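You operate a simulated robot arm through the tools that you are given. There is no shell and no other tool. Be economical: measure what you need, move in short steps, check, and stop when the job is done.

Carry out the task below with a simulated robot arm. There is one attempt and no reset: what you move stays moved.

## Task
Shut both board sliders, then press the strip on the seam down with the red block.
Fine: the block goes back to its place. Set down upright: red press block.

The check looks at the end state, three seconds after you hand in, the way a careful person would. Anything else that was tipped, shoved, dropped, spilled or broken makes it a failure.

## Robot
A 7-joint arm with a two-finger parallel gripper, fixed in place. Base frame: the origin is at the foot of the arm, x ahead of it, y to its left, z up; the work surface is at about z = 868. Lengths are in mm, angles in degrees, forces in N, time in s.
With the tool pointing down near the work surface it reaches from about 240 to 680 mm from the base axis. Its first joint turns from -66.0 to 66.0 degrees. Payload 2.4 kg.
The tool frame sits at the grasp point between the pads (the TCP): z along the fingers, y along the line on which they close. The tips reach 30 mm beyond it. The gripper opens to 94 mm. The fingers are 28 mm wide and 10 mm thick; the gripper's body (50 by 96 mm) begins 55 mm behind the TCP.
Orientation is told as [roll, pitch, yaw] about the base's x, y, z axes, in that order, counted from this pose: with the fingers straight down and closing along the base's y, the tool's x points along the base's -x, its y along +y and its z along -z.

## Interface
- The arm moves only by the tool nudge_tool. Its argument "steps" is a list of rows, each a list of 7 numbers: the shift along the base's x, y, z in cm, then the turn, a rotation vector about the base's x, y, z in degrees, then the opening, from 0 (shut) to 1 (fully open). In form: [[x, y, z, ax, ay, az, claw], ...]. A call has 1 to 8 rows; each row shifts and turns the commanded pose from where the row before left it. Rows are played at 5 a second. More than 50 mm and 8.6 degrees between two rows, or a gripper value outside its range, and nothing of the call is played. A pose out of reach is approached as far as the arm can. The call stops where the force on the tool passes 50 N (or 10 N more than at its start, if that is more) or the arm is blocked; 0.2 s more then pass. Each finger travels about 153 mm/s and halts on what it meets, pressing with about 27 N; the grip force reading is that of the motor and also rises with nothing between the fingers. The clock runs only during rows and for 0.2 s after the last one: add rows that do not move to give the fingers time. It gives the time, the measured TCP pose, the force on the tool (base axes), the opening and the grip force at its end, in the units of the frame above (readings bear some noise), with the torque about the TCP (base axes, N m) and any sound that the robot's microphone picked up.
- Cameras (640 x 400 px; columns grow to the right, rows downward): "scene" is fixed at [32.7, 467.4, 1447.4]; the picture's right is [-0.81, -0.58, 0.00], its down [-0.31, 0.43, -0.85] and it looks along [0.49, -0.69, -0.53] (base axes); focal length 315 px, centre (320, 200). "wrist" rides on the gripper at [76, 14, -102] in the tool frame; the picture's right is [-0.18, 0.98, 0.00], its down [-0.75, -0.14, -0.64] and it looks along [-0.63, -0.12, 0.77] (tool axes); focal length 243 px, centre (320, 200). There is no depth. A picture from a camera that has moved, and an enlarged one, comes with that camera's place and axes in the base frame and with its lens.
- camera(camera): a new picture of that camera. It takes no simulated time.
- inspect(camera, box): a new picture of the part [left, top, right, bottom] of that camera's present view, enlarged. It takes no simulated time.
- finish_job(): hands the job in; it is judged then, once.

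Work in short steps. Places have to be worked out from the pictures, the camera data and where the tool is seen: move nearer, look again, correct. Check each grasp and each placing, and mend what went wrong. You have 120 turns and 84 pictures in all, those below and enlarged ones among them. Open the gripper and draw the arm clear of the work before you hand the job in, unless the task says otherwise; then end with one line.

The tools are called after "Call:" as name(argument=value, ...) on one line, values as JSON. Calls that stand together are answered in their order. nudge_tool: Moves the arm, as the interface text tells. Its arguments: {"type":"object","properties":{"steps":{"type":"array","items":{"type":"array","items":{"type":"number"}}}},"required":["steps"]} The other tools are called the same way: camera (camera) takes a picture; inspect (camera, box) takes an enlarged picture of a part of a camera's view; finish_job () hands the job in.

At the start:

```text
time_s: 0.0
eef_pos: [328.4, -132.1, 1238.6]
tcp_rot: [0.0, 0.0, -0.1]
wrist_force: [-0.3, 0.5, 0.2]
torque: [-0.01, -0.02, -0.02]
gripper_width: 93.9
grip_force: 0.0
```

scene: 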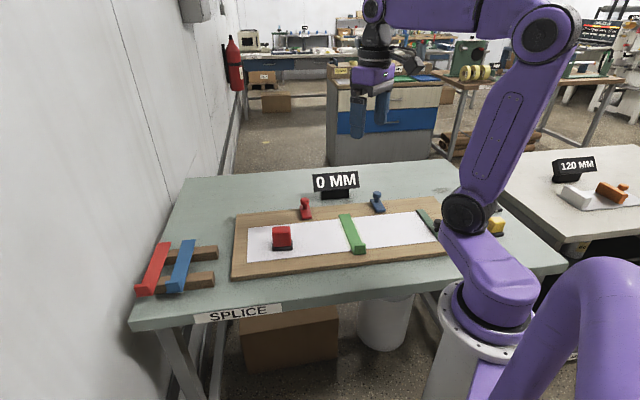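
wrist: 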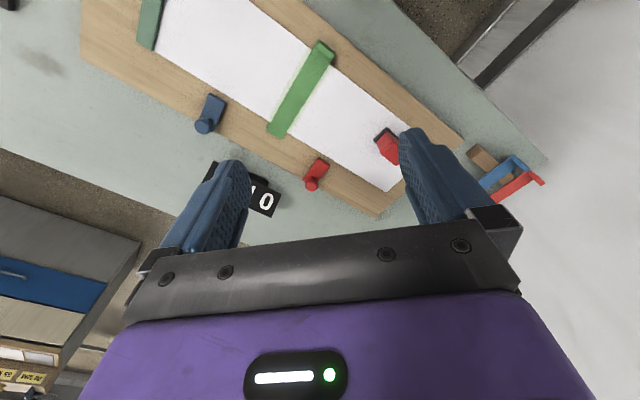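

I'll look closely at the board first to see the sliders, the strip and the block.

Call:
inspect(camera="scene", box=[220, 160, 380, 260])

Call:
inspect(camera="scene", box=[340, 170, 520, 282])

Call:
inspect(camera="wrist", box=[80, 0, 480, 250])

```text
4.00 times, centred on (300, 210) of scene
camera zoom: at [32.7, 467.4, 1447.4], right [-0.81, -0.58, 0.0], down [-0.31, 0.43, -0.85], along [0.49, -0.69, -0.53], focal length 1260 px, centre (400, 160)
```

zoom: 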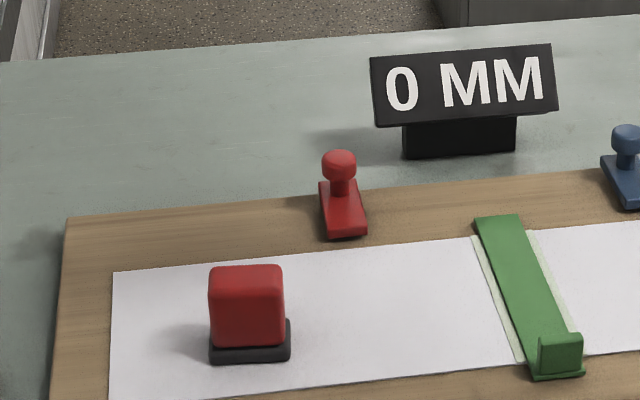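

```text
3.56 times, centred on (430, 226) of scene
camera zoom: at [32.7, 467.4, 1447.4], right [-0.81, -0.58, 0.0], down [-0.31, 0.43, -0.85], along [0.49, -0.69, -0.53], focal length 1120 px, centre (-71, 108)
```

zoom: 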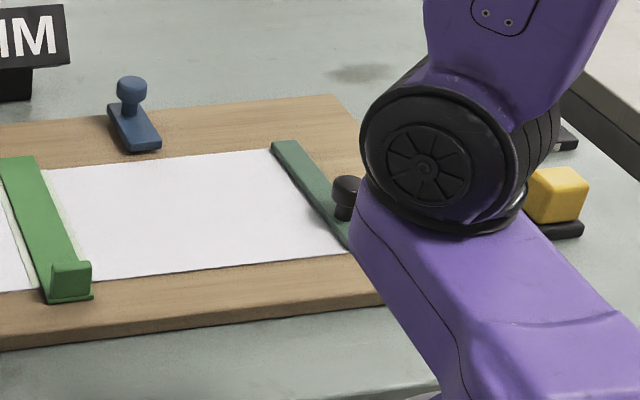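

```text
1.60 times, centred on (280, 125) of wrist
camera zoom: at [251.6, -116.1, 1341.5], right [0.18, 0.98, 0.0], down [0.75, -0.14, 0.64], along [0.63, -0.12, -0.77], focal length 388 px, centre (384, 320)
```

zoom: 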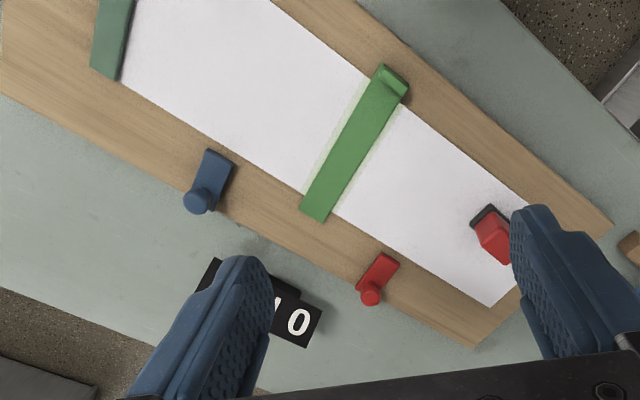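

I need closer looks at the sliders' geometry and at the other fixtures around the board, to tell which way "shut" is.

Call:
inspect(camera="scene", box=[280, 180, 400, 255])

Call:
inspect(camera="scene", box=[120, 225, 248, 305])

Call:
inspect(camera="scene", box=[520, 140, 640, 215])

Call:
nudge_tool(steps=[[0, 0, -3, 0, 0, -8, 1], [0, 0, -3, 0, 0, -8, 1], [0, 0, -3, 0, 0, -8, 1], [0, 0, 0, 0, 0, -8, 1], [0, 0, 0, 0, 0, -8, 1], [0, 0, 0, 0, 0, 0, 1]])

Call:
camera(camera="wrist")

```text
5.33 times, centred on (340, 218) of scene
camera zoom: at [32.7, 467.4, 1447.4], right [-0.81, -0.58, 0.0], down [-0.31, 0.43, -0.85], along [0.49, -0.69, -0.53], focal length 1679 px, centre (213, 107)
```

zoom: 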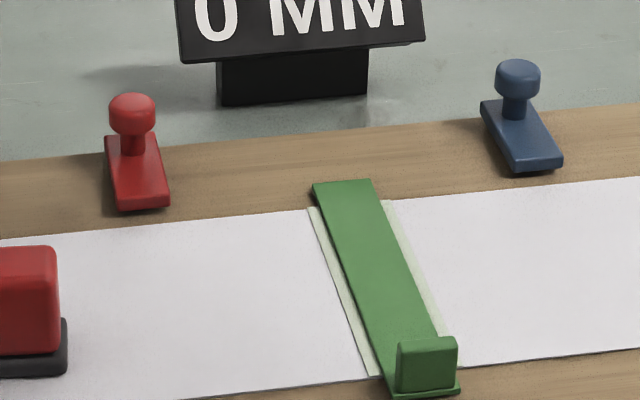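

```text
5.00 times, centred on (184, 265) of scene
camera zoom: at [32.7, 467.4, 1447.4], right [-0.81, -0.58, 0.0], down [-0.31, 0.43, -0.85], along [0.49, -0.69, -0.53], focal length 1574 px, centre (1000, -125)
```

zoom: 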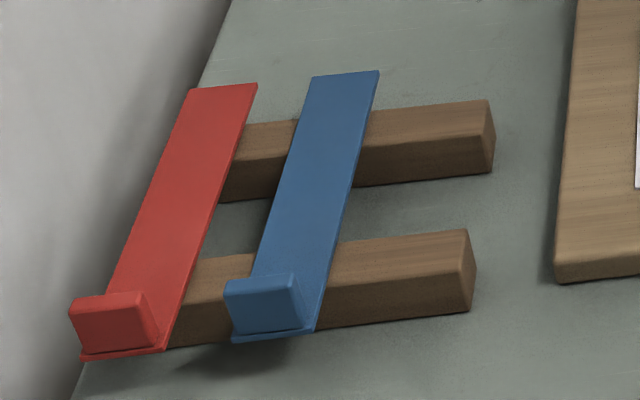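

```text
5.33 times, centred on (580, 178) of scene
camera zoom: at [32.7, 467.4, 1447.4], right [-0.81, -0.58, 0.0], down [-0.31, 0.43, -0.85], along [0.49, -0.69, -0.53], focal length 1679 px, centre (-1067, 320)
```

zoom: 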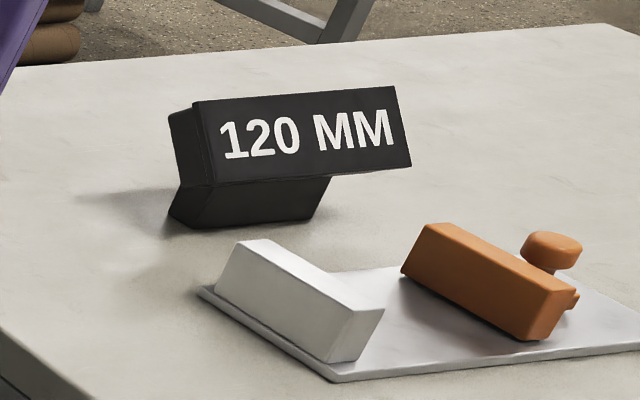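

```text
time_s: 1.4
eef_pos: [327.3, -130.6, 1148.5]
tcp_rot: [0.0, 0.0, -40.0]
wrist_force: [-1.0, -0.2, 0.2]
torque: [0.02, 0.06, 0.02]
gripper_width: 93.9
grip_force: 0.0
```

```text
75 pictures are left
camera wrist: at [278.5, -69.3, 1250.9], right [0.77, 0.63, 0.0], down [0.49, -0.59, 0.64], along [0.41, -0.5, -0.77], focal length 243 px, centre (320, 200)
```

wrist: 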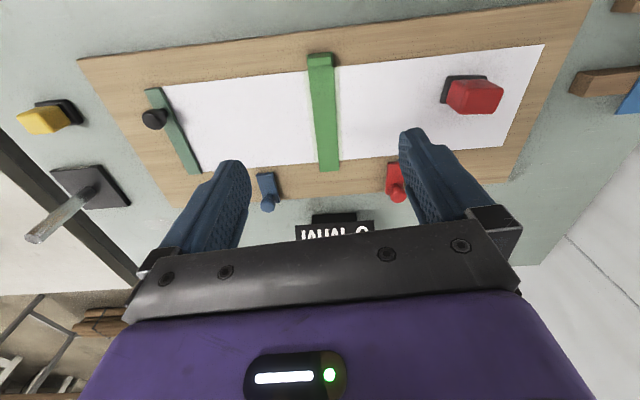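

The camera is now roughly lined up with the board. I'll enlarge the sliders, the strip, and the dark green piece.

Call:
inspect(camera="wrist", box=[240, 130, 420, 242])

Call:
inspect(camera="wrist", box=[0, 60, 240, 210])

Call:
inspect(camera="wrist", box=[280, 40, 520, 190])

```text
3.56 times, centred on (330, 186) of wrist
camera zoom: at [278.5, -69.3, 1250.9], right [0.77, 0.63, 0.0], down [0.49, -0.59, 0.64], along [0.41, -0.5, -0.77], focal length 863 px, centre (284, 250)
```

zoom: 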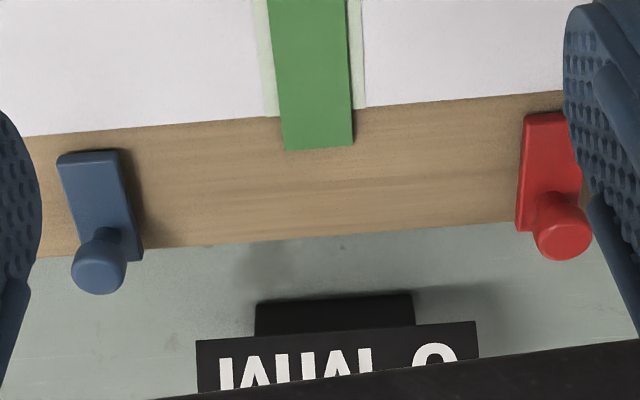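

```text
2.67 times, centred on (120, 135) of wrist
camera zoom: at [278.5, -69.3, 1250.9], right [0.77, 0.63, 0.0], down [0.49, -0.59, 0.64], along [0.41, -0.5, -0.77], focal length 647 px, centre (853, 373)
```

zoom: 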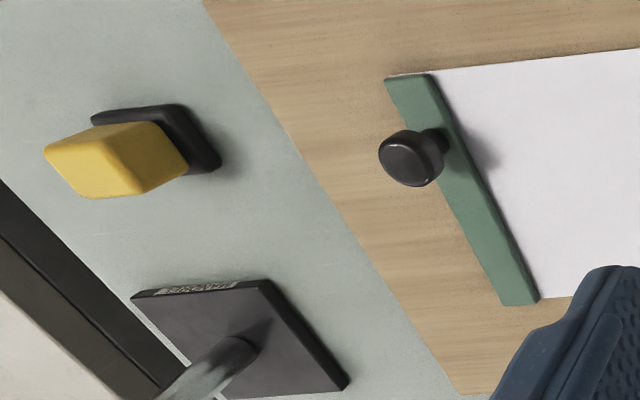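

```text
2.67 times, centred on (400, 115) of wrist
camera zoom: at [278.5, -69.3, 1250.9], right [0.77, 0.63, 0.0], down [0.49, -0.59, 0.64], along [0.41, -0.5, -0.77], focal length 647 px, centre (107, 427)
```

zoom: 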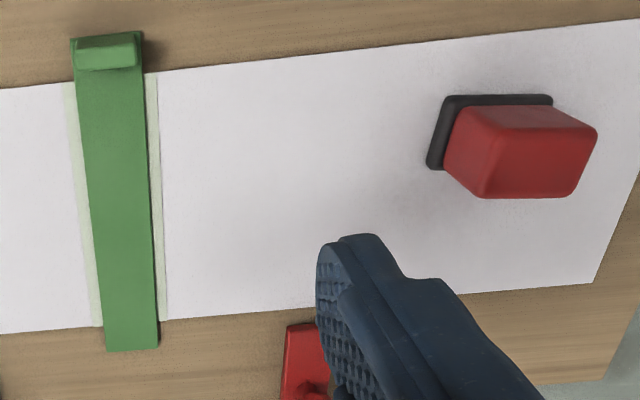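

The red and blue plates with knobs stand at the board's far edge, a gap short of the paper, so "shut" is toward the paper (direction about (-0.7, +0.7)). I judge the red knob to be near (555, -190), so I'll hover above it, turned to board yaw -45.

Call:
nudge_tool(steps=[[4, -1, -2, 0, 0, -5, 0.6], [4.5, -1.2, -3, 0, 0, 0, 0.6], [4.5, -1.2, -3, 0, 0, 0, 0.6], [4.5, -1.2, -3, 0, 0, 0, 0.6], [4.5, -1.2, -3, 0, 0, 0, 0.6], [0.7, 0, 0, 0, 0, 0, 0.6], [0, 0, 0, 0, 0, 0, 0.6]])

Call:
camera(camera="wrist")

Call:
camera(camera="scene")

```text
refused: row 2 steps farther than a row can; nothing moved
```

```text
71 pictures are left
camera wrist: at [278.5, -69.3, 1250.9], right [0.77, 0.63, 0.0], down [0.49, -0.59, 0.64], along [0.41, -0.5, -0.77], focal length 243 px, centre (320, 200)
```

wrist: 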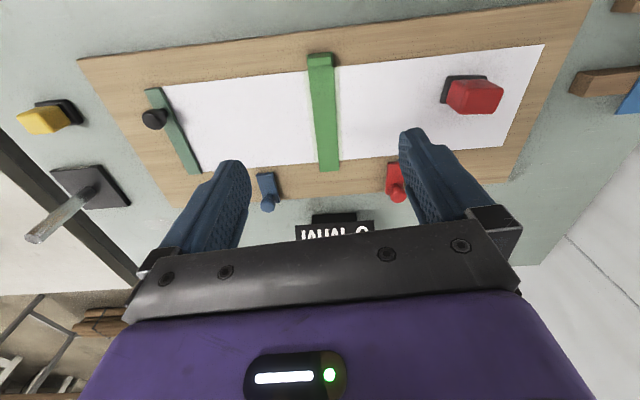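

```text
70 pictures are left
```

scene: 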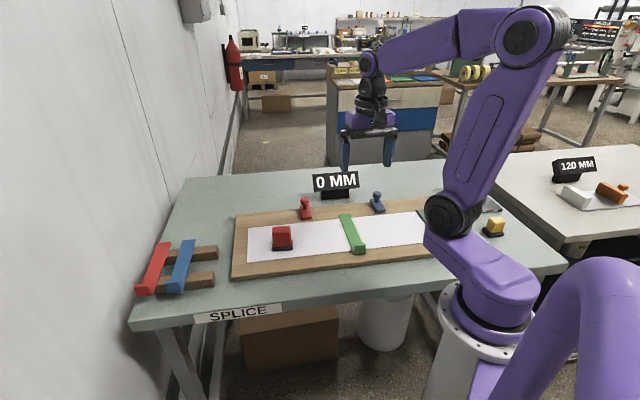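

The row was over the 50 mm limit and nothing moved, so I'll use smaller rows to the same hover pose.

Call:
nudge_tool(steps=[[3.8, -1, -2, 0, 0, -5, 0.6], [3.8, -1, -2.2, 0, 0, 0, 0.6], [3.8, -1, -2.2, 0, 0, 0, 0.6], [3.8, -1, -2.2, 0, 0, 0, 0.6], [3.8, -1, -2.2, 0, 0, 0, 0.6], [3.8, -0.9, -2.2, 0, 0, 0, 0.6], [0, 0, 0, 0, 0, 0, 0.6]])

Call:
camera(camera="wrist")

```text
time_s: 3.0
eef_pos: [553.7, -191.7, 1020.3]
tcp_rot: [0.0, 0.1, -45.0]
wrist_force: [-0.6, 0.8, -0.1]
torque: [-0.01, -0.01, 0.0]
gripper_width: 56.4
grip_force: 0.2
```

```text
69 pictures are left
camera wrist: at [509.8, -126.5, 1122.6], right [0.82, 0.57, 0.0], down [0.43, -0.63, 0.64], along [0.36, -0.53, -0.77], focal length 243 px, centre (320, 200)
```

wrist: 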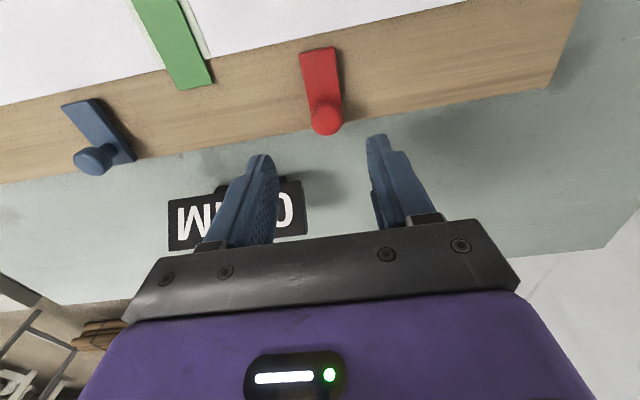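

The knob shows at about (557, -190), in line with the tool. I'll go down to just above the knob's height and look again.

Call:
nudge_tool(steps=[[0.3, 0.2, -3, 0, 0, 0, 0.6], [0, 0, -3, 0, 0, 0, 0.6], [0, 0, -1.5, 0, 0, 0, 0.6], [0, 0, 0, 0, 0, 0, 0.6]])

Call:
camera(camera="wrist")

Call:
inspect(camera="scene", box=[260, 150, 420, 250])

```text
time_s: 4.0
eef_pos: [558.0, -188.6, 944.9]
tcp_rot: [-0.1, 0.0, -45.1]
wrist_force: [-0.5, 0.4, 0.8]
torque: [0.0, -0.03, -0.03]
gripper_width: 56.3
grip_force: 0.1
```

```text
68 pictures are left
camera wrist: at [514.7, -123.5, 1046.7], right [0.82, 0.57, 0.0], down [0.43, -0.63, 0.64], along [0.36, -0.53, -0.77], focal length 243 px, centre (320, 200)
```

wrist: 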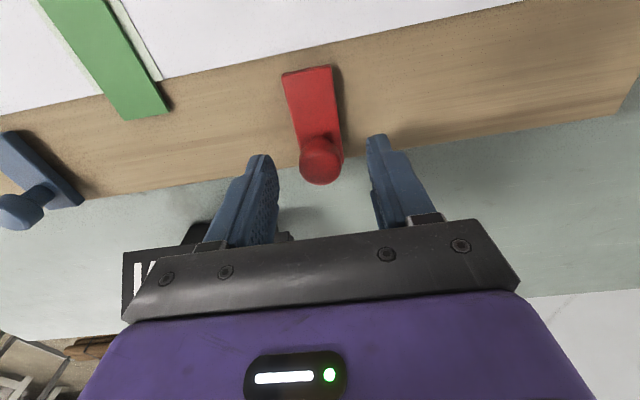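

```text
4.00 times, centred on (340, 200) of scene
camera zoom: at [32.7, 467.4, 1447.4], right [-0.81, -0.58, 0.0], down [-0.31, 0.43, -0.85], along [0.49, -0.69, -0.53], focal length 1260 px, centre (240, 200)
```

zoom: 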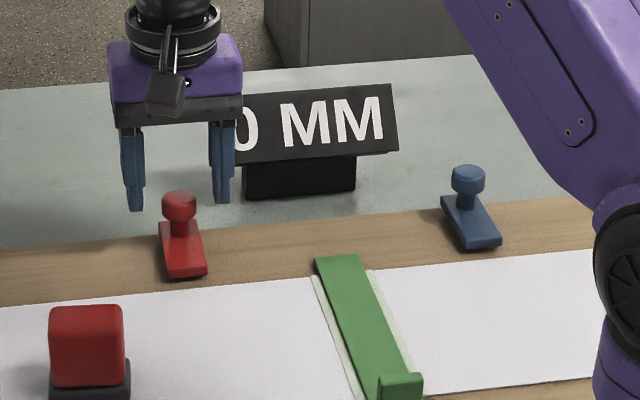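

The knob sits centred between the fingers with its top near z 915. I'll lower 22 mm and close on it.

Call:
nudge_tool(steps=[[0, 0, -1.2, 0, 0, 0, 0.6], [0, 0, -1.0, 0, 0, 0, 0.6], [0, 0, 0, 0, 0, 0, 0.3], [0, 0, 0, 0, 0, 0, 0.1], [0, 0, 0, 0, 0, 0, 0.1]])

Call:
camera(camera="wrist")

```text
time_s: 5.2
eef_pos: [558.4, -190.4, 920.9]
tcp_rot: [0.1, 0.0, -45.1]
wrist_force: [-9.2, -7.5, 1.2]
torque: [-0.15, 0.13, -0.08]
gripper_width: 27.5
grip_force: 44.9
```

```text
66 pictures are left
camera wrist: at [514.3, -124.2, 1024.4], right [0.83, 0.56, 0.0], down [0.43, -0.63, 0.64], along [0.36, -0.53, -0.77], focal length 243 px, centre (320, 200)
```

wrist: 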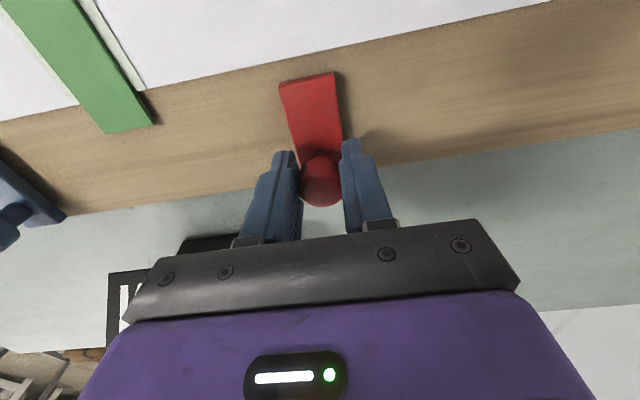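

The grip is on the slider (27.5 mm wide), with about 12 N sideways. I'll ease that by 1 mm, then drag it gently toward the paper.

Call:
nudge_tool(steps=[[-0.1, -0.1, 0, 0, 0, 0, 0.1], [-0.35, 0.35, 0, 0, 0, 0, 0.1], [-0.35, 0.35, 0, 0, 0, 0, 0.1], [0, 0, 0, 0, 0, 0, 0.1]])

Call:
camera(camera="wrist")

```text
time_s: 6.2
eef_pos: [551.9, -182.4, 920.1]
tcp_rot: [0.2, -0.2, -45.0]
wrist_force: [-5.7, -7.4, 6.1]
torque: [-0.02, 0.2, -0.16]
gripper_width: 27.3
grip_force: 45.1
```

```text
65 pictures are left
camera wrist: at [507.0, -117.3, 1024.2], right [0.82, 0.57, 0.0], down [0.43, -0.63, 0.64], along [0.36, -0.53, -0.77], focal length 243 px, centre (320, 200)
```

wrist: 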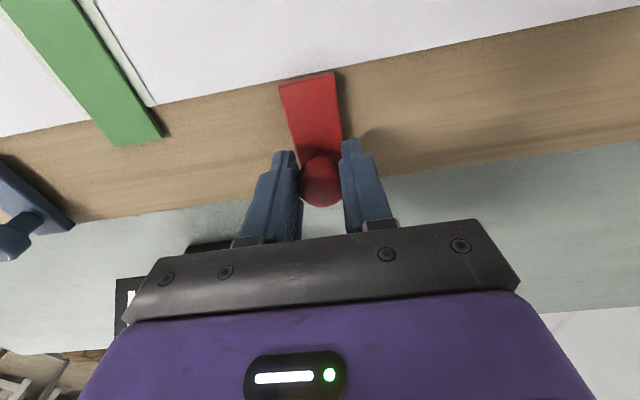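

The slider moves freely toward the paper. I'll keep going in small steps and watch the force for the end stop.

Call:
nudge_tool(steps=[[-0.35, 0.35, 0, 0, 0, 0, 0.1], [-0.35, 0.35, 0, 0, 0, 0, 0.1], [-0.35, 0.35, 0, 0, 0, 0, 0.1], [0, 0, 0, 0, 0, 0, 0.1]])

Call:
camera(camera="wrist")

```text
time_s: 7.2
eef_pos: [540.3, -172.8, 921.5]
tcp_rot: [0.2, -0.1, -45.0]
wrist_force: [-2.0, -4.1, -2.3]
torque: [-0.66, -0.6, 0.01]
gripper_width: 27.2
grip_force: 44.8
```

```text
64 pictures are left
camera wrist: at [496.7, -107.1, 1024.2], right [0.82, 0.57, 0.0], down [0.43, -0.63, 0.64], along [0.36, -0.53, -0.77], focal length 243 px, centre (320, 200)
```

wrist: 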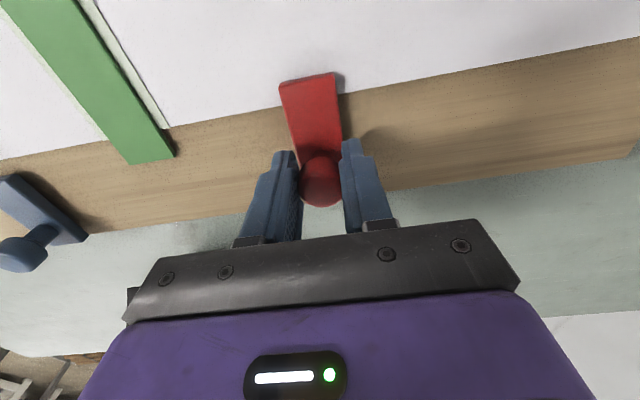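

The plate now laps onto the paper, with no stop yet. I'll carry on.

Call:
nudge_tool(steps=[[-0.3, 0.3, 0, 0, 0, 0, 0.1], [-0.3, 0.3, 0, 0, 0, 0, 0.1], [-0.3, 0.3, 0, 0, 0, 0, 0.1], [0, 0, 0, 0, 0, 0, 0.1]])

Call:
camera(camera="wrist")

```text
time_s: 8.2
eef_pos: [530.4, -163.8, 921.0]
tcp_rot: [-0.1, 0.1, -45.0]
wrist_force: [-2.5, -5.3, -17.7]
torque: [-0.41, -0.33, 0.08]
gripper_width: 27.6
grip_force: 45.3
```

```text
63 pictures are left
camera wrist: at [487.4, -97.4, 1024.6], right [0.83, 0.56, 0.0], down [0.43, -0.63, 0.64], along [0.36, -0.53, -0.77], focal length 243 px, centre (320, 200)
```

wrist: 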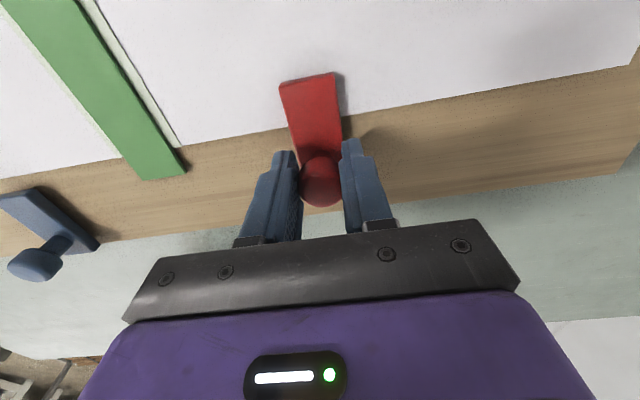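

It has travelled about 38 mm and still moves; a 17 N vertical force has built up. I'll ease 1 mm down and continue in small steps.

Call:
nudge_tool(steps=[[-0.15, 0.15, -0.1, 0, 0, 0, 0.1], [-0.2, 0.2, 0, 0, 0, 0, 0.1], [-0.2, 0.2, 0, 0, 0, 0, 0.1], [0, 0, 0, 0, 0, 0, 0.1]])

Call:
camera(camera="wrist")

Call:
inspect(camera="scene", box=[260, 150, 420, 250])

```text
time_s: 9.2
eef_pos: [524.2, -157.9, 921.8]
tcp_rot: [0.0, 0.0, -45.0]
wrist_force: [-4.1, -2.7, -6.9]
torque: [0.58, 0.68, -0.07]
gripper_width: 27.3
grip_force: 45.0
```

```text
62 pictures are left
camera wrist: at [481.7, -92.0, 1024.4], right [0.83, 0.56, 0.0], down [0.43, -0.63, 0.64], along [0.36, -0.53, -0.77], focal length 243 px, centre (320, 200)
```

wrist: 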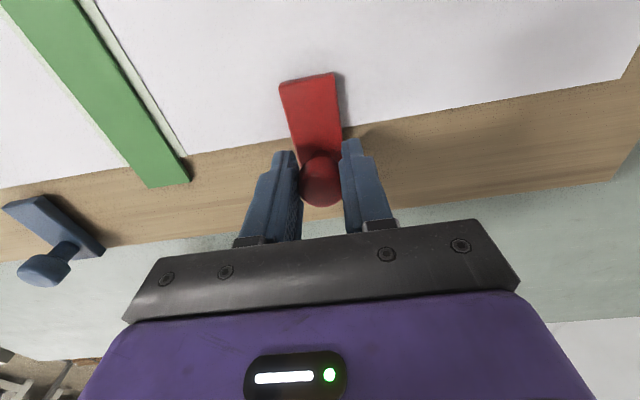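

```text
4.00 times, centred on (340, 200) of scene
camera zoom: at [32.7, 467.3, 1447.4], right [-0.81, -0.58, 0.0], down [-0.31, 0.43, -0.85], along [0.49, -0.69, -0.53], focal length 1260 px, centre (240, 200)
```

zoom: 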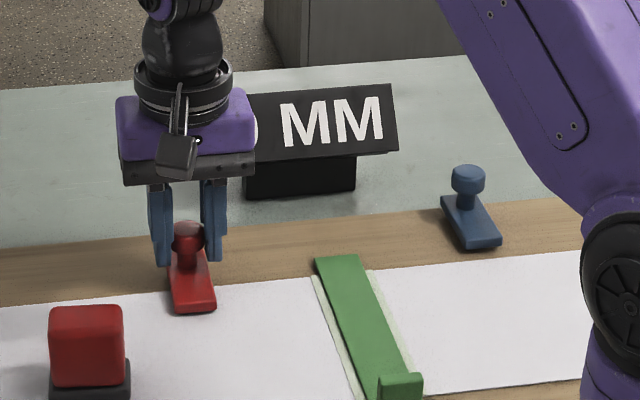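

There is still no resistance along the slide, at about 47 mm of travel. Going on 12 mm more.

Call:
nudge_tool(steps=[[-0.2, 0.2, 0, 0, 0, 0, 0.1], [-0.2, 0.2, 0, 0, 0, 0, 0.1], [-0.2, 0.2, 0, 0, 0, 0, 0.1], [-0.2, 0.2, 0, 0, 0, 0, 0.1], [0, 0, 0, 0, 0, 0, 0.1]])

Call:
inspect(camera="scene", box=[260, 150, 420, 250])

```text
time_s: 10.4
eef_pos: [519.2, -150.6, 921.7]
tcp_rot: [0.1, -0.2, -45.0]
wrist_force: [-1.8, -2.6, 6.6]
torque: [0.2, 0.34, 0.03]
gripper_width: 27.1
grip_force: 44.9
```

```text
4.00 times, centred on (340, 200) of scene
camera zoom: at [32.5, 467.4, 1447.4], right [-0.81, -0.58, 0.0], down [-0.31, 0.43, -0.85], along [0.49, -0.69, -0.53], focal length 1260 px, centre (240, 200)
```

zoom: 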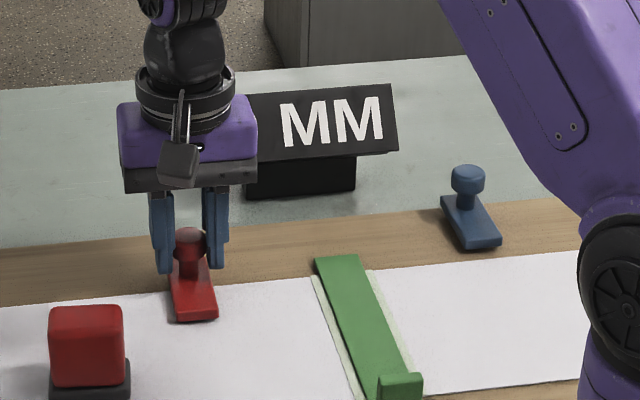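

It appears to have moved a bit less than commanded, so it may be nearing a stop. I'll push a few more millimetres and compare.

Call:
nudge_tool(steps=[[-0.2, 0.2, 0, 0, 0, 0, 0.1], [-0.2, 0.2, 0, 0, 0, 0, 0.1], [-0.2, 0.2, 0, 0, 0, 0, 0.1], [0, 0, 0, 0, 0, 0, 0.1]])

Call:
camera(camera="wrist")

```text
time_s: 11.4
eef_pos: [515.0, -146.5, 921.6]
tcp_rot: [0.3, -0.8, -45.1]
wrist_force: [24.0, -22.6, -10.5]
torque: [-0.23, -0.27, -0.01]
gripper_width: 27.6
grip_force: 45.1
```

```text
59 pictures are left
camera wrist: at [470.1, -81.0, 1023.4], right [0.83, 0.56, 0.01], down [0.42, -0.63, 0.65], along [0.37, -0.53, -0.76], focal length 243 px, centre (320, 200)
```

wrist: 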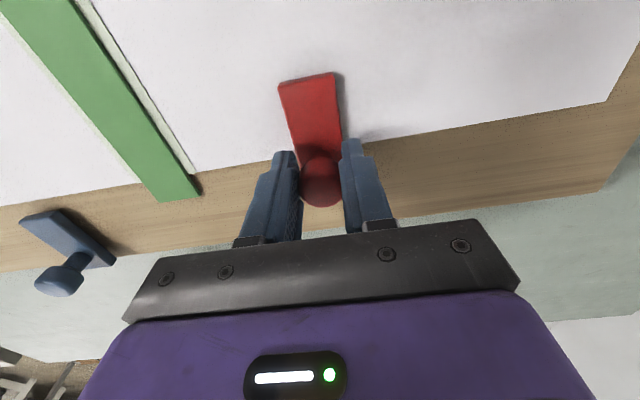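

A firm 33 N stop appears after about 60 mm of travel, so the red slider is shut. I'll relax the push slightly, open, and rise straight up.

Call:
nudge_tool(steps=[[0.15, -0.15, 0, 0, 0, 0, 0.1], [0, 0, 0, 0, 0, 0, 0.5], [0, 0, 0, 0, 0, 0, 0.6], [0, 0, 3, 0, 0, 0, 0.6], [0, 0, 4, 0, 0, 0, 0.6], [0, 0, 4, 0, 0, 0, 0.6], [0, 0, 0, 0, 0, 0, 0.6]])

Call:
camera(camera="wrist")

```text
time_s: 13.0
eef_pos: [515.7, -143.6, 1032.1]
tcp_rot: [0.1, 0.0, -45.0]
wrist_force: [1.1, -0.1, -0.4]
torque: [0.03, 0.01, -0.03]
gripper_width: 56.3
grip_force: 0.0
```

```text
58 pictures are left
camera wrist: at [470.9, -77.5, 1134.5], right [0.82, 0.57, 0.0], down [0.43, -0.63, 0.64], along [0.36, -0.53, -0.77], focal length 243 px, centre (320, 200)
```

wrist: 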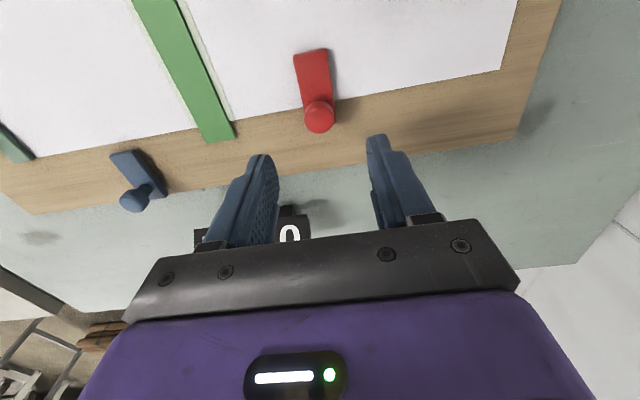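

The red slider now laps the paper, with its knob at the board's edge. Blue's knob should be at about (392, -352), so I'll move above it at this height.

Call:
nudge_tool(steps=[[-2.06, -3.47, 0, 0, 0, 0, 0.6], [-2.06, -3.47, 0, 0, 0, 0, 0.6], [-2.06, -3.47, 0, 0, 0, 0, 0.6], [-2.06, -3.47, 0, 0, 0, 0, 0.6], [-2.06, -3.47, 0, 0, 0, 0, 0.6], [-2.06, -3.47, 0, 0, 0, 0, 0.6], [0, 0, -3, 0, 0, 0, 0.6], [0, 0, 0, 0, 0, 0, 0.6]])

Call:
camera(camera="wrist")

```text
time_s: 14.8
eef_pos: [388.9, -353.8, 999.2]
tcp_rot: [0.0, 0.0, -45.0]
wrist_force: [-0.3, 0.5, 0.8]
torque: [0.02, 0.03, 0.0]
gripper_width: 56.5
grip_force: 0.1
```

```text
57 pictures are left
camera wrist: at [345.6, -288.5, 1102.8], right [0.82, 0.57, 0.0], down [0.43, -0.63, 0.64], along [0.36, -0.53, -0.77], focal length 243 px, centre (320, 200)
```

wrist: 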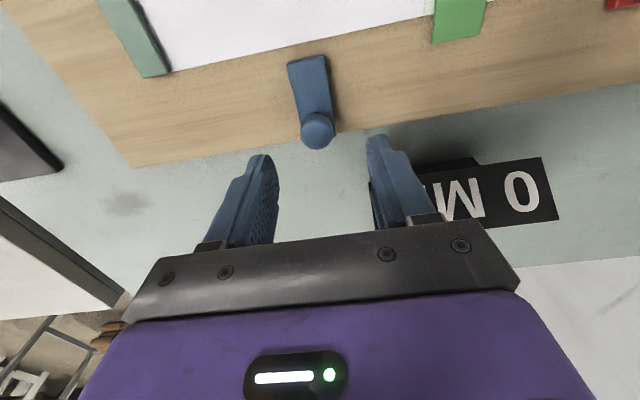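

The blue knob reads at about (391, -358). I'll correct by a few mm, descend around it and close.

Call:
nudge_tool(steps=[[0.2, -0.4, -3, 0, 0, 0, 0.6], [0, 0, -3, 0, 0, 0, 0.6], [0, 0, -1.8, 0, 0, 0, 0.6], [0, 0, 0, 0, 0, 0, 0.6], [0, 0, 0, 0, 0, 0, 0.3], [0, 0, 0, 0, 0, 0, 0.1], [0, 0, 0, 0, 0, 0, 0.1]])

Call:
camera(camera="wrist")

```text
time_s: 16.4
eef_pos: [389.2, -360.0, 922.9]
tcp_rot: [0.0, 0.0, -45.3]
wrist_force: [-18.0, -19.3, -8.6]
torque: [-0.67, 0.14, -0.18]
gripper_width: 27.4
grip_force: 45.4
```

```text
56 pictures are left
camera wrist: at [346.1, -294.9, 1026.1], right [0.83, 0.56, 0.0], down [0.43, -0.63, 0.64], along [0.36, -0.53, -0.77], focal length 243 px, centre (320, 200)
```

wrist: 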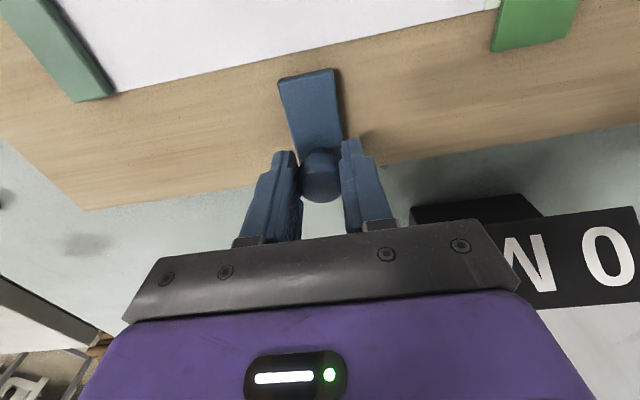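

The grip is good. I'll ease the 26 N side load by about 2 mm and slide blue toward the paper in small rows, about 35 mm for now.

Call:
nudge_tool(steps=[[-0.15, -0.15, 0, 0, 0, 0, 0.1], [-0.35, 0.35, 0, 0, 0, 0, 0.1], [-0.35, 0.35, 0, 0, 0, 0, 0.1], [-0.35, 0.35, 0, 0, 0, 0, 0.1], [-0.35, 0.35, 0, 0, 0, 0, 0.1], [-0.35, 0.35, 0, 0, 0, 0, 0.1], [-0.35, 0.35, 0, 0, 0, 0, 0.1], [0, 0, 0, 0, 0, 0, 0.1]])

Call:
camera(camera="wrist")

```text
time_s: 18.2
eef_pos: [368.5, -339.6, 922.7]
tcp_rot: [0.0, -0.2, -45.1]
wrist_force: [-14.0, -16.5, 19.9]
torque: [-0.11, 0.54, -0.13]
gripper_width: 27.3
grip_force: 45.1
```

```text
55 pictures are left
camera wrist: at [324.5, -273.9, 1025.8], right [0.83, 0.56, 0.0], down [0.43, -0.63, 0.65], along [0.36, -0.53, -0.76], focal length 243 px, centre (320, 200)
```

wrist: 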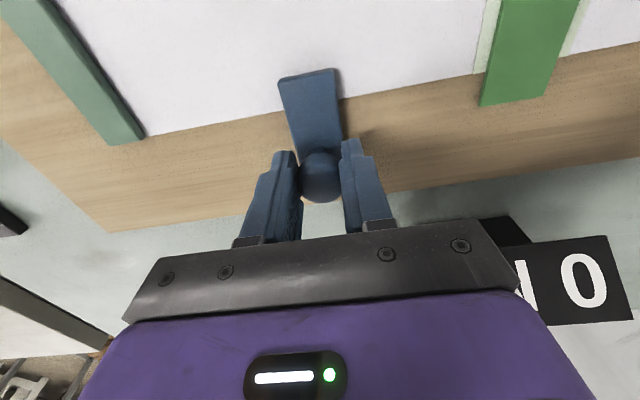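

Blue slides freely too. I'll ease the side load again, and push on toward its stop.

Call:
nudge_tool(steps=[[-0.1, -0.1, 0.05, 0, 0, 0, 0.1], [-0.25, 0.25, 0, 0, 0, 0, 0.1], [-0.25, 0.25, 0, 0, 0, 0, 0.1], [-0.25, 0.25, 0, 0, 0, 0, 0.1], [-0.25, 0.25, 0, 0, 0, 0, 0.1], [-0.25, 0.25, 0, 0, 0, 0, 0.1], [-0.25, 0.25, 0, 0, 0, 0, 0.1], [0, 0, 0, 0, 0, 0, 0.1]])

```text
time_s: 20.0
eef_pos: [352.3, -324.0, 925.0]
tcp_rot: [0.1, 0.0, -45.0]
wrist_force: [-8.2, -9.2, 9.6]
torque: [0.34, 0.64, 0.02]
gripper_width: 27.4
grip_force: 45.0
```

About 52 mm travelled, no stop felt yet; a little further.

Call:
nudge_tool(steps=[[-0.2, 0.2, 0, 0, 0, 0, 0.1], [-0.2, 0.2, 0, 0, 0, 0, 0.1], [-0.2, 0.2, 0, 0, 0, 0, 0.1], [-0.2, 0.2, 0, 0, 0, 0, 0.1], [0, 0, 0, 0, 0, 0, 0.1]])

```text
time_s: 21.2
eef_pos: [346.4, -318.1, 922.6]
tcp_rot: [0.0, -0.5, -45.0]
wrist_force: [4.8, -21.9, -5.4]
torque: [-0.54, -0.24, -0.09]
gripper_width: 27.5
grip_force: 44.9
```

The resistance has risen to about 19 N along the slide, so this is the stop. One more small push to seat it, then relax, release and rise.

Call:
nudge_tool(steps=[[-0.15, 0.15, 0, 0, 0, 0, 0.1], [0, 0, 0, 0, 0, 0, 0.1]])

Call:
nudge_tool(steps=[[0.15, -0.15, 0, 0, 0, 0, 0.1], [0, 0, 0, 0, 0, 0, 0.5], [0, 0, 0, 0, 0, 0, 0.6], [0, 0, 3, 0, 0, 0, 0.6], [0, 0, 4, 0, 0, 0, 0.6], [0, 0, 4, 0, 0, 0, 0.8], [0, 0, 4, 0, 0, 0, 0.8], [0, 0, 0, 0, 0, 0, 0.8]])

Call:
camera(camera="wrist")

Call:
inspect(camera="scene", box=[230, 160, 470, 310])

```text
time_s: 21.8
eef_pos: [345.6, -318.5, 923.2]
tcp_rot: [0.0, -0.8, -45.1]
wrist_force: [13.7, -28.8, -20.1]
torque: [-0.17, 0.09, -0.01]
gripper_width: 27.6
grip_force: 45.3
```

```text
time_s: 23.6
eef_pos: [345.6, -315.6, 1073.4]
tcp_rot: [0.0, 0.0, -45.0]
wrist_force: [-0.1, 0.6, -0.4]
torque: [0.02, -0.01, 0.03]
gripper_width: 75.0
grip_force: 0.2
```

```text
54 pictures are left
camera wrist: at [301.8, -250.3, 1176.4], right [0.83, 0.56, 0.0], down [0.43, -0.63, 0.64], along [0.36, -0.53, -0.77], focal length 243 px, centre (320, 200)
```

wrist: 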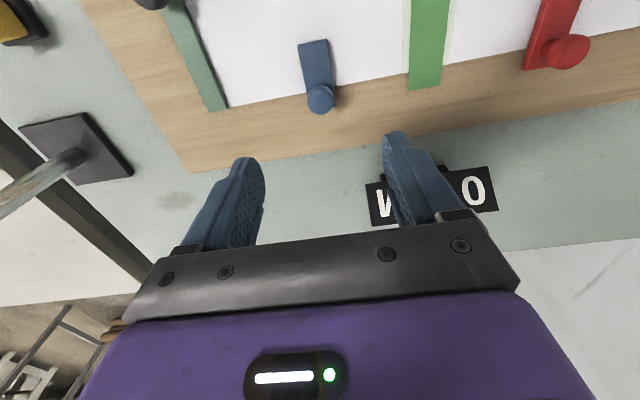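

```text
2.67 times, centred on (350, 235) of scene
camera zoom: at [32.7, 467.4, 1447.4], right [-0.81, -0.58, 0.0], down [-0.31, 0.43, -0.85], along [0.49, -0.69, -0.53], focal length 840 px, centre (240, 107)
```

zoom: 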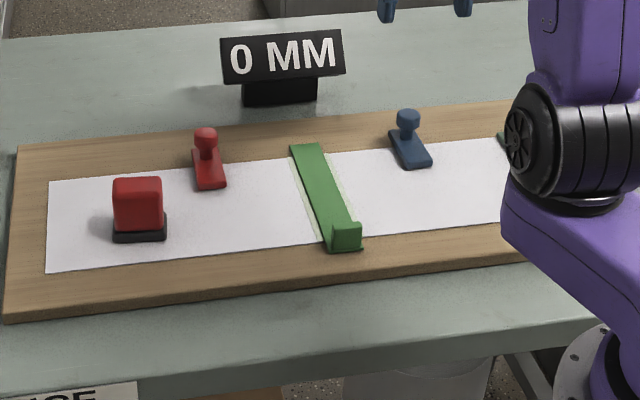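

Both sliders now lap the paper at their stops. Next I'll hover over the red block to locate it precisely, since it has to return to exactly this place.

Call:
nudge_tool(steps=[[1.7, 3.75, 0, 0, 0, 0, 1], [1.7, 3.75, 0, 0, 0, 0, 1], [1.7, 3.75, 0, 0, 0, 0, 1], [1.7, 3.75, 0, 0, 0, 0, 1], [1.7, 3.75, 0, 0, 0, 0, 1], [1.7, 3.75, 0, 0, 0, 0, 1], [1.7, 3.75, 0, 0, 0, 0, 1], [1.7, 3.75, 0, 0, 0, 0, 1]])

Call:
camera(camera="wrist")

Call:
inspect(camera="scene", box=[250, 210, 330, 260])

```text
time_s: 25.4
eef_pos: [480.9, -16.0, 1074.3]
tcp_rot: [0.1, 0.0, -44.9]
wrist_force: [-0.1, 0.4, -0.9]
torque: [-0.02, -0.03, 0.01]
gripper_width: 93.9
grip_force: 0.1
```

```text
52 pictures are left
camera wrist: at [437.2, 49.1, 1177.9], right [0.83, 0.56, 0.0], down [0.43, -0.63, 0.64], along [0.36, -0.53, -0.77], focal length 243 px, centre (320, 200)
```

wrist: 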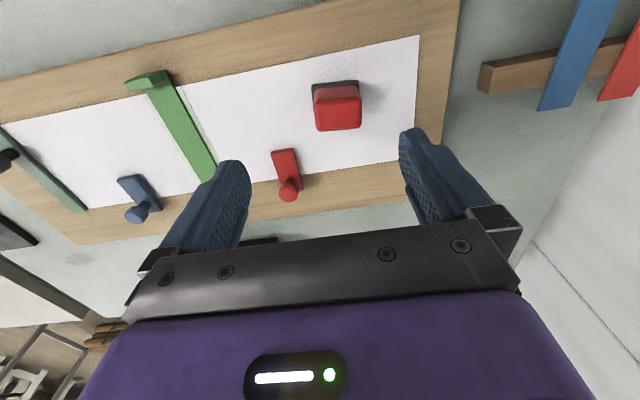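

```text
8.00 times, centred on (290, 235) of scene
camera zoom: at [32.7, 467.4, 1447.4], right [-0.81, -0.58, 0.0], down [-0.31, 0.43, -0.85], along [0.49, -0.69, -0.53], focal length 2519 px, centre (560, -80)
```

zoom: 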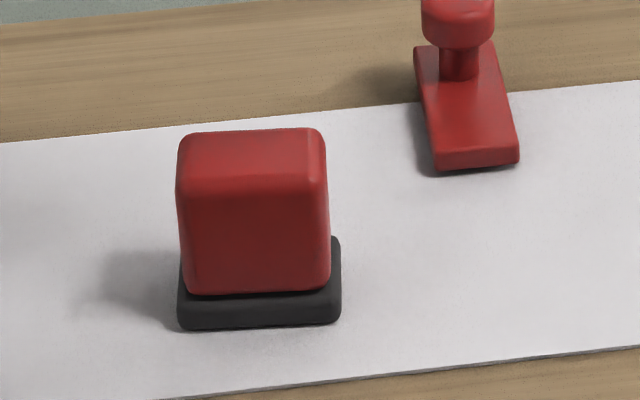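

The block sits near (500, -14), turned about 5–6° from the board's axis (its long side at about 39°). I'll move over it, turn to match, and come down to check.

Call:
nudge_tool(steps=[[1.0, 0.1, -2, 0, 0, -3, 1], [0.9, 0.1, -2, 0, 0, -3, 1], [0, 0, -4, 0, 0, 0, 1], [0, 0, 0, 0, 0, 0, 1]])

Call:
camera(camera="wrist")

Call:
camera(camera="scene")

```text
time_s: 26.4
eef_pos: [500.9, -15.2, 993.4]
tcp_rot: [0.0, -0.1, -51.0]
wrist_force: [-0.3, -0.1, -0.2]
torque: [0.0, -0.07, 0.05]
gripper_width: 93.8
grip_force: 0.1
```

```text
50 pictures are left
camera wrist: at [464.2, 55.5, 1096.0], right [0.88, 0.48, 0.0], down [0.36, -0.67, 0.64], along [0.31, -0.57, -0.77], focal length 243 px, centre (320, 200)
```

wrist: 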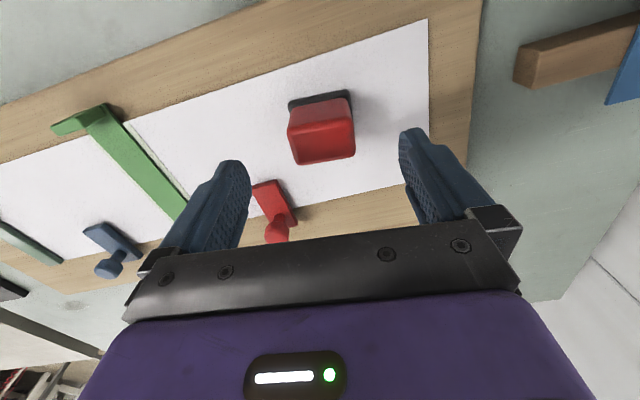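

```text
49 pictures are left
```

scene: 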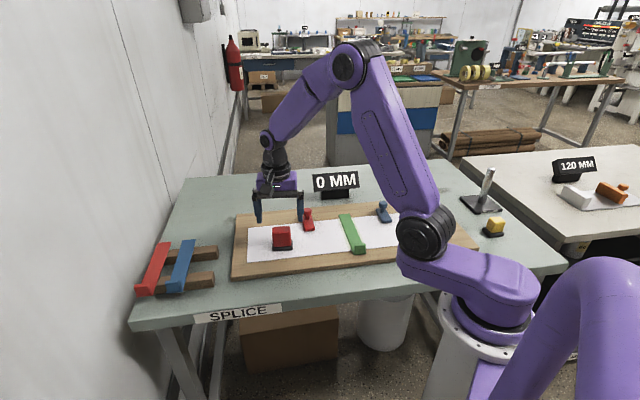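

The block centre reads (504.5, -14), long side at 38°, handle top around z 940. I'll align, lower to TCP z 930 so the tips stay above its base flange, and check before closing.

Call:
nudge_tool(steps=[[0.35, 0.1, -2, 0, 0, -1, 1], [0, 0, -2, 0, 0, 0, 1], [0, 0, -1.5, 0, 0, 0, 1], [0, 0, -0.8, 0, 0, 0, 1], [0, 0, 0, 0, 0, 0, 1]])

Call:
camera(camera="wrist")

Call:
inspect(camera="scene", box=[230, 180, 350, 255])

```text
time_s: 27.6
eef_pos: [504.4, -13.2, 929.7]
tcp_rot: [0.0, -0.1, -51.9]
wrist_force: [-0.2, 0.3, 0.5]
torque: [0.02, 0.02, -0.03]
gripper_width: 94.0
grip_force: 0.0
```

```text
48 pictures are left
camera wrist: at [467.7, 58.0, 1032.7], right [0.89, 0.46, 0.0], down [0.35, -0.68, 0.64], along [0.3, -0.57, -0.77], focal length 243 px, centre (320, 200)
```

wrist: 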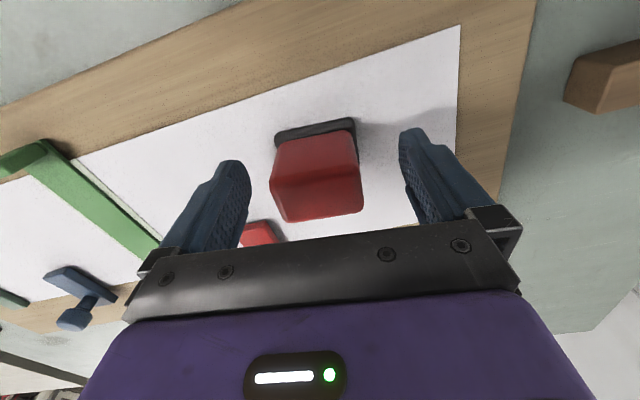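

```text
5.33 times, centred on (290, 218) of scene
camera zoom: at [32.7, 467.4, 1447.4], right [-0.81, -0.58, 0.0], down [-0.31, 0.43, -0.85], along [0.49, -0.69, -0.53], focal length 1679 px, centre (480, 107)
```

zoom: 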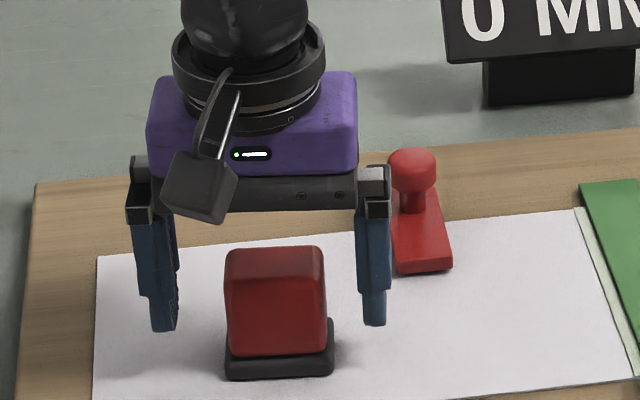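

From the scene view the fingers may sit a little behind the block's middle. I'll enlarge the wrist view to check before closing.

Call:
inspect(camera="wrist", box=[220, 100, 420, 225])

```text
3.20 times, centred on (320, 162) of wrist
camera zoom: at [467.7, 58.0, 1032.7], right [0.89, 0.46, 0.0], down [0.35, -0.68, 0.64], along [0.3, -0.57, -0.77], focal length 776 px, centre (320, 320)
```

zoom: 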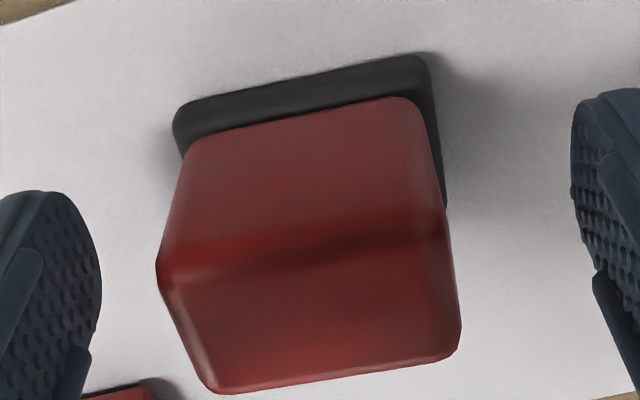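

The numbers agree in both cameras: handle centre about (504, -12), top at z 937, so the tool is well centred. I'll close on the handle.

Call:
nudge_tool(steps=[[0, 0, 0, 0, 0, 0, 0.7], [0, 0, 0, 0, 0, 0, 0.5], [0, 0, 0, 0, 0, 0, 0.3], [0, 0, 0, 0, 0, 0, 0.3]])

Call:
camera(camera="wrist")

```text
time_s: 28.6
eef_pos: [504.0, -13.1, 930.1]
tcp_rot: [0.0, -0.1, -52.0]
wrist_force: [-0.7, -0.5, 0.1]
torque: [0.02, 0.0, -0.01]
gripper_width: 53.8
grip_force: 26.6
```

```text
45 pictures are left
camera wrist: at [467.7, 58.0, 1032.9], right [0.89, 0.46, 0.0], down [0.35, -0.68, 0.64], along [0.3, -0.57, -0.77], focal length 243 px, centre (320, 200)
```

wrist: 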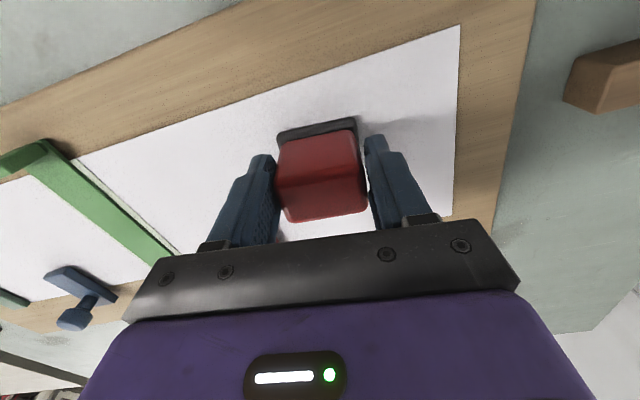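

The grip holds at 53.8 mm; the block was nudged about 2 mm in centring, which I'll undo on return. I'll lift 60 mm and check what lies beneath.

Call:
nudge_tool(steps=[[0, 0, 1, 0, 0, 0, 0.3], [0, 0, 2, 0, 0, 0, 0.3], [0, 0, 3, 0, 0, 0, 0.3], [0, 0, 0, 0, 0, 0, 0.3]])

Call:
camera(camera="wrist")

Call:
inspect(camera="scene", box=[230, 180, 390, 280])

```text
time_s: 29.6
eef_pos: [503.7, -12.9, 991.2]
tcp_rot: [-0.1, 0.0, -52.0]
wrist_force: [0.2, -0.9, -0.9]
torque: [0.0, 0.0, -0.03]
gripper_width: 53.7
grip_force: 27.2
```

```text
44 pictures are left
camera wrist: at [467.2, 57.9, 1093.7], right [0.89, 0.46, 0.0], down [0.35, -0.68, 0.64], along [0.3, -0.57, -0.77], focal length 243 px, centre (320, 200)
```

wrist: 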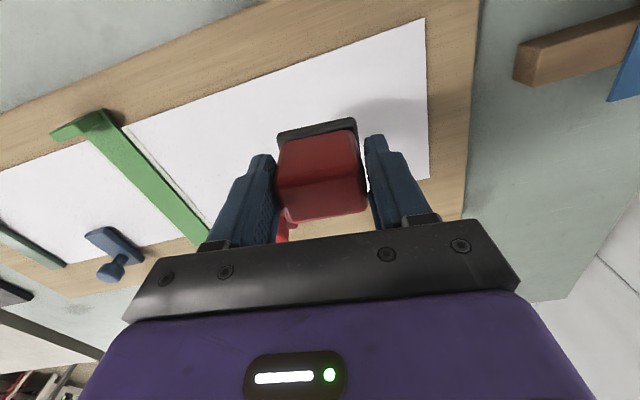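

```text
4.00 times, centred on (310, 230) of scene
camera zoom: at [32.7, 467.4, 1447.4], right [-0.81, -0.58, 0.0], down [-0.31, 0.43, -0.85], along [0.49, -0.69, -0.53], focal length 1260 px, centre (360, 80)
```

zoom: 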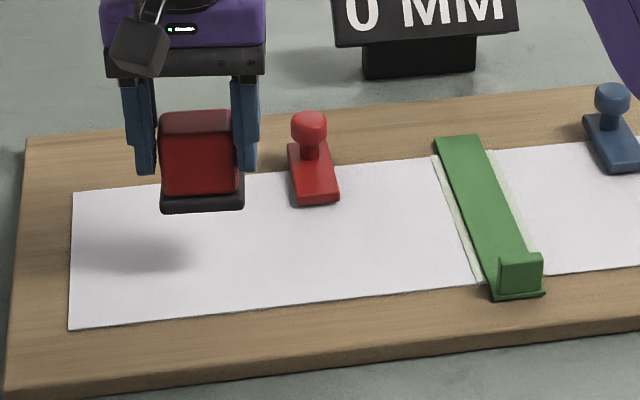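

The block is held square and the paper beneath has no marks. The strip runs from about (440, -238) to its tab near (315, -110). I'll turn to board yaw -45 and carry the block above the strip's far end.

Call:
nudge_tool(steps=[[-1.5, -3.5, 2, 0, 0, 3.5, 0.3], [-1.6, -4.2, 0, 0, 0, 3.5, 0.3], [-1.6, -4.4, 0, 0, 0, 0, 0.3], [-1.6, -4.4, 0, 0, 0, 0, 0.3], [-1.6, -4.4, 0, 0, 0, 0, 0.3], [0, 0, -2, 0, 0, 0, 0.3], [0, 0, -2, 0, 0, 0, 0.3], [0, 0, 0, 0, 0, 0, 0.3]])

Call:
camera(camera="wrist")

Call:
inspect(camera="scene", box=[270, 170, 430, 270])

```text
time_s: 31.4
eef_pos: [424.7, -222.9, 969.2]
tcp_rot: [0.0, -0.1, -45.0]
wrist_force: [0.8, 0.0, -1.5]
torque: [0.0, 0.0, 0.0]
gripper_width: 53.7
grip_force: 26.8
```

```text
42 pictures are left
camera wrist: at [379.2, -157.0, 1071.9], right [0.82, 0.57, 0.0], down [0.43, -0.63, 0.64], along [0.36, -0.53, -0.77], focal length 243 px, centre (320, 200)
```

wrist: 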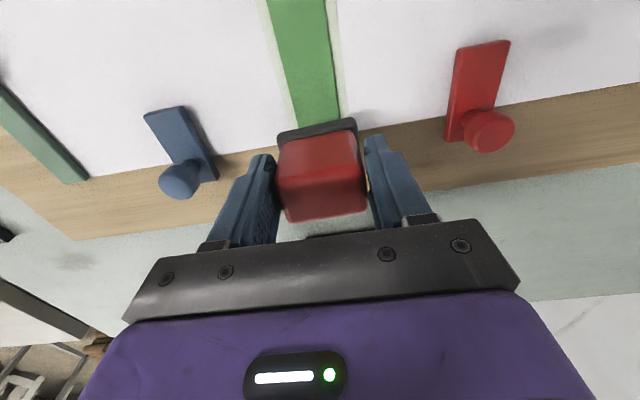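

```text
4.00 times, centred on (350, 220) of scene
camera zoom: at [32.7, 467.4, 1447.4], right [-0.81, -0.58, 0.0], down [-0.31, 0.43, -0.85], along [0.49, -0.69, -0.53], focal length 1260 px, centre (200, 120)
```

zoom: 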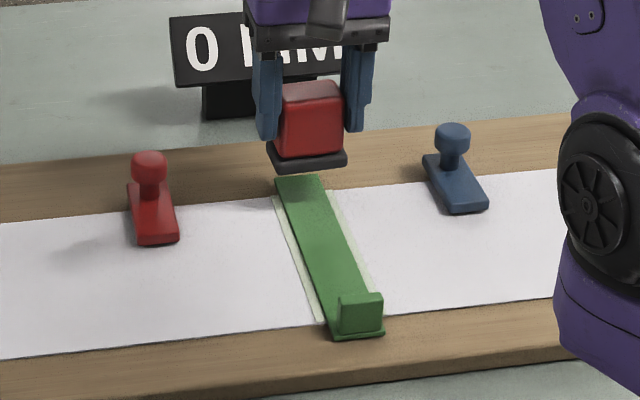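

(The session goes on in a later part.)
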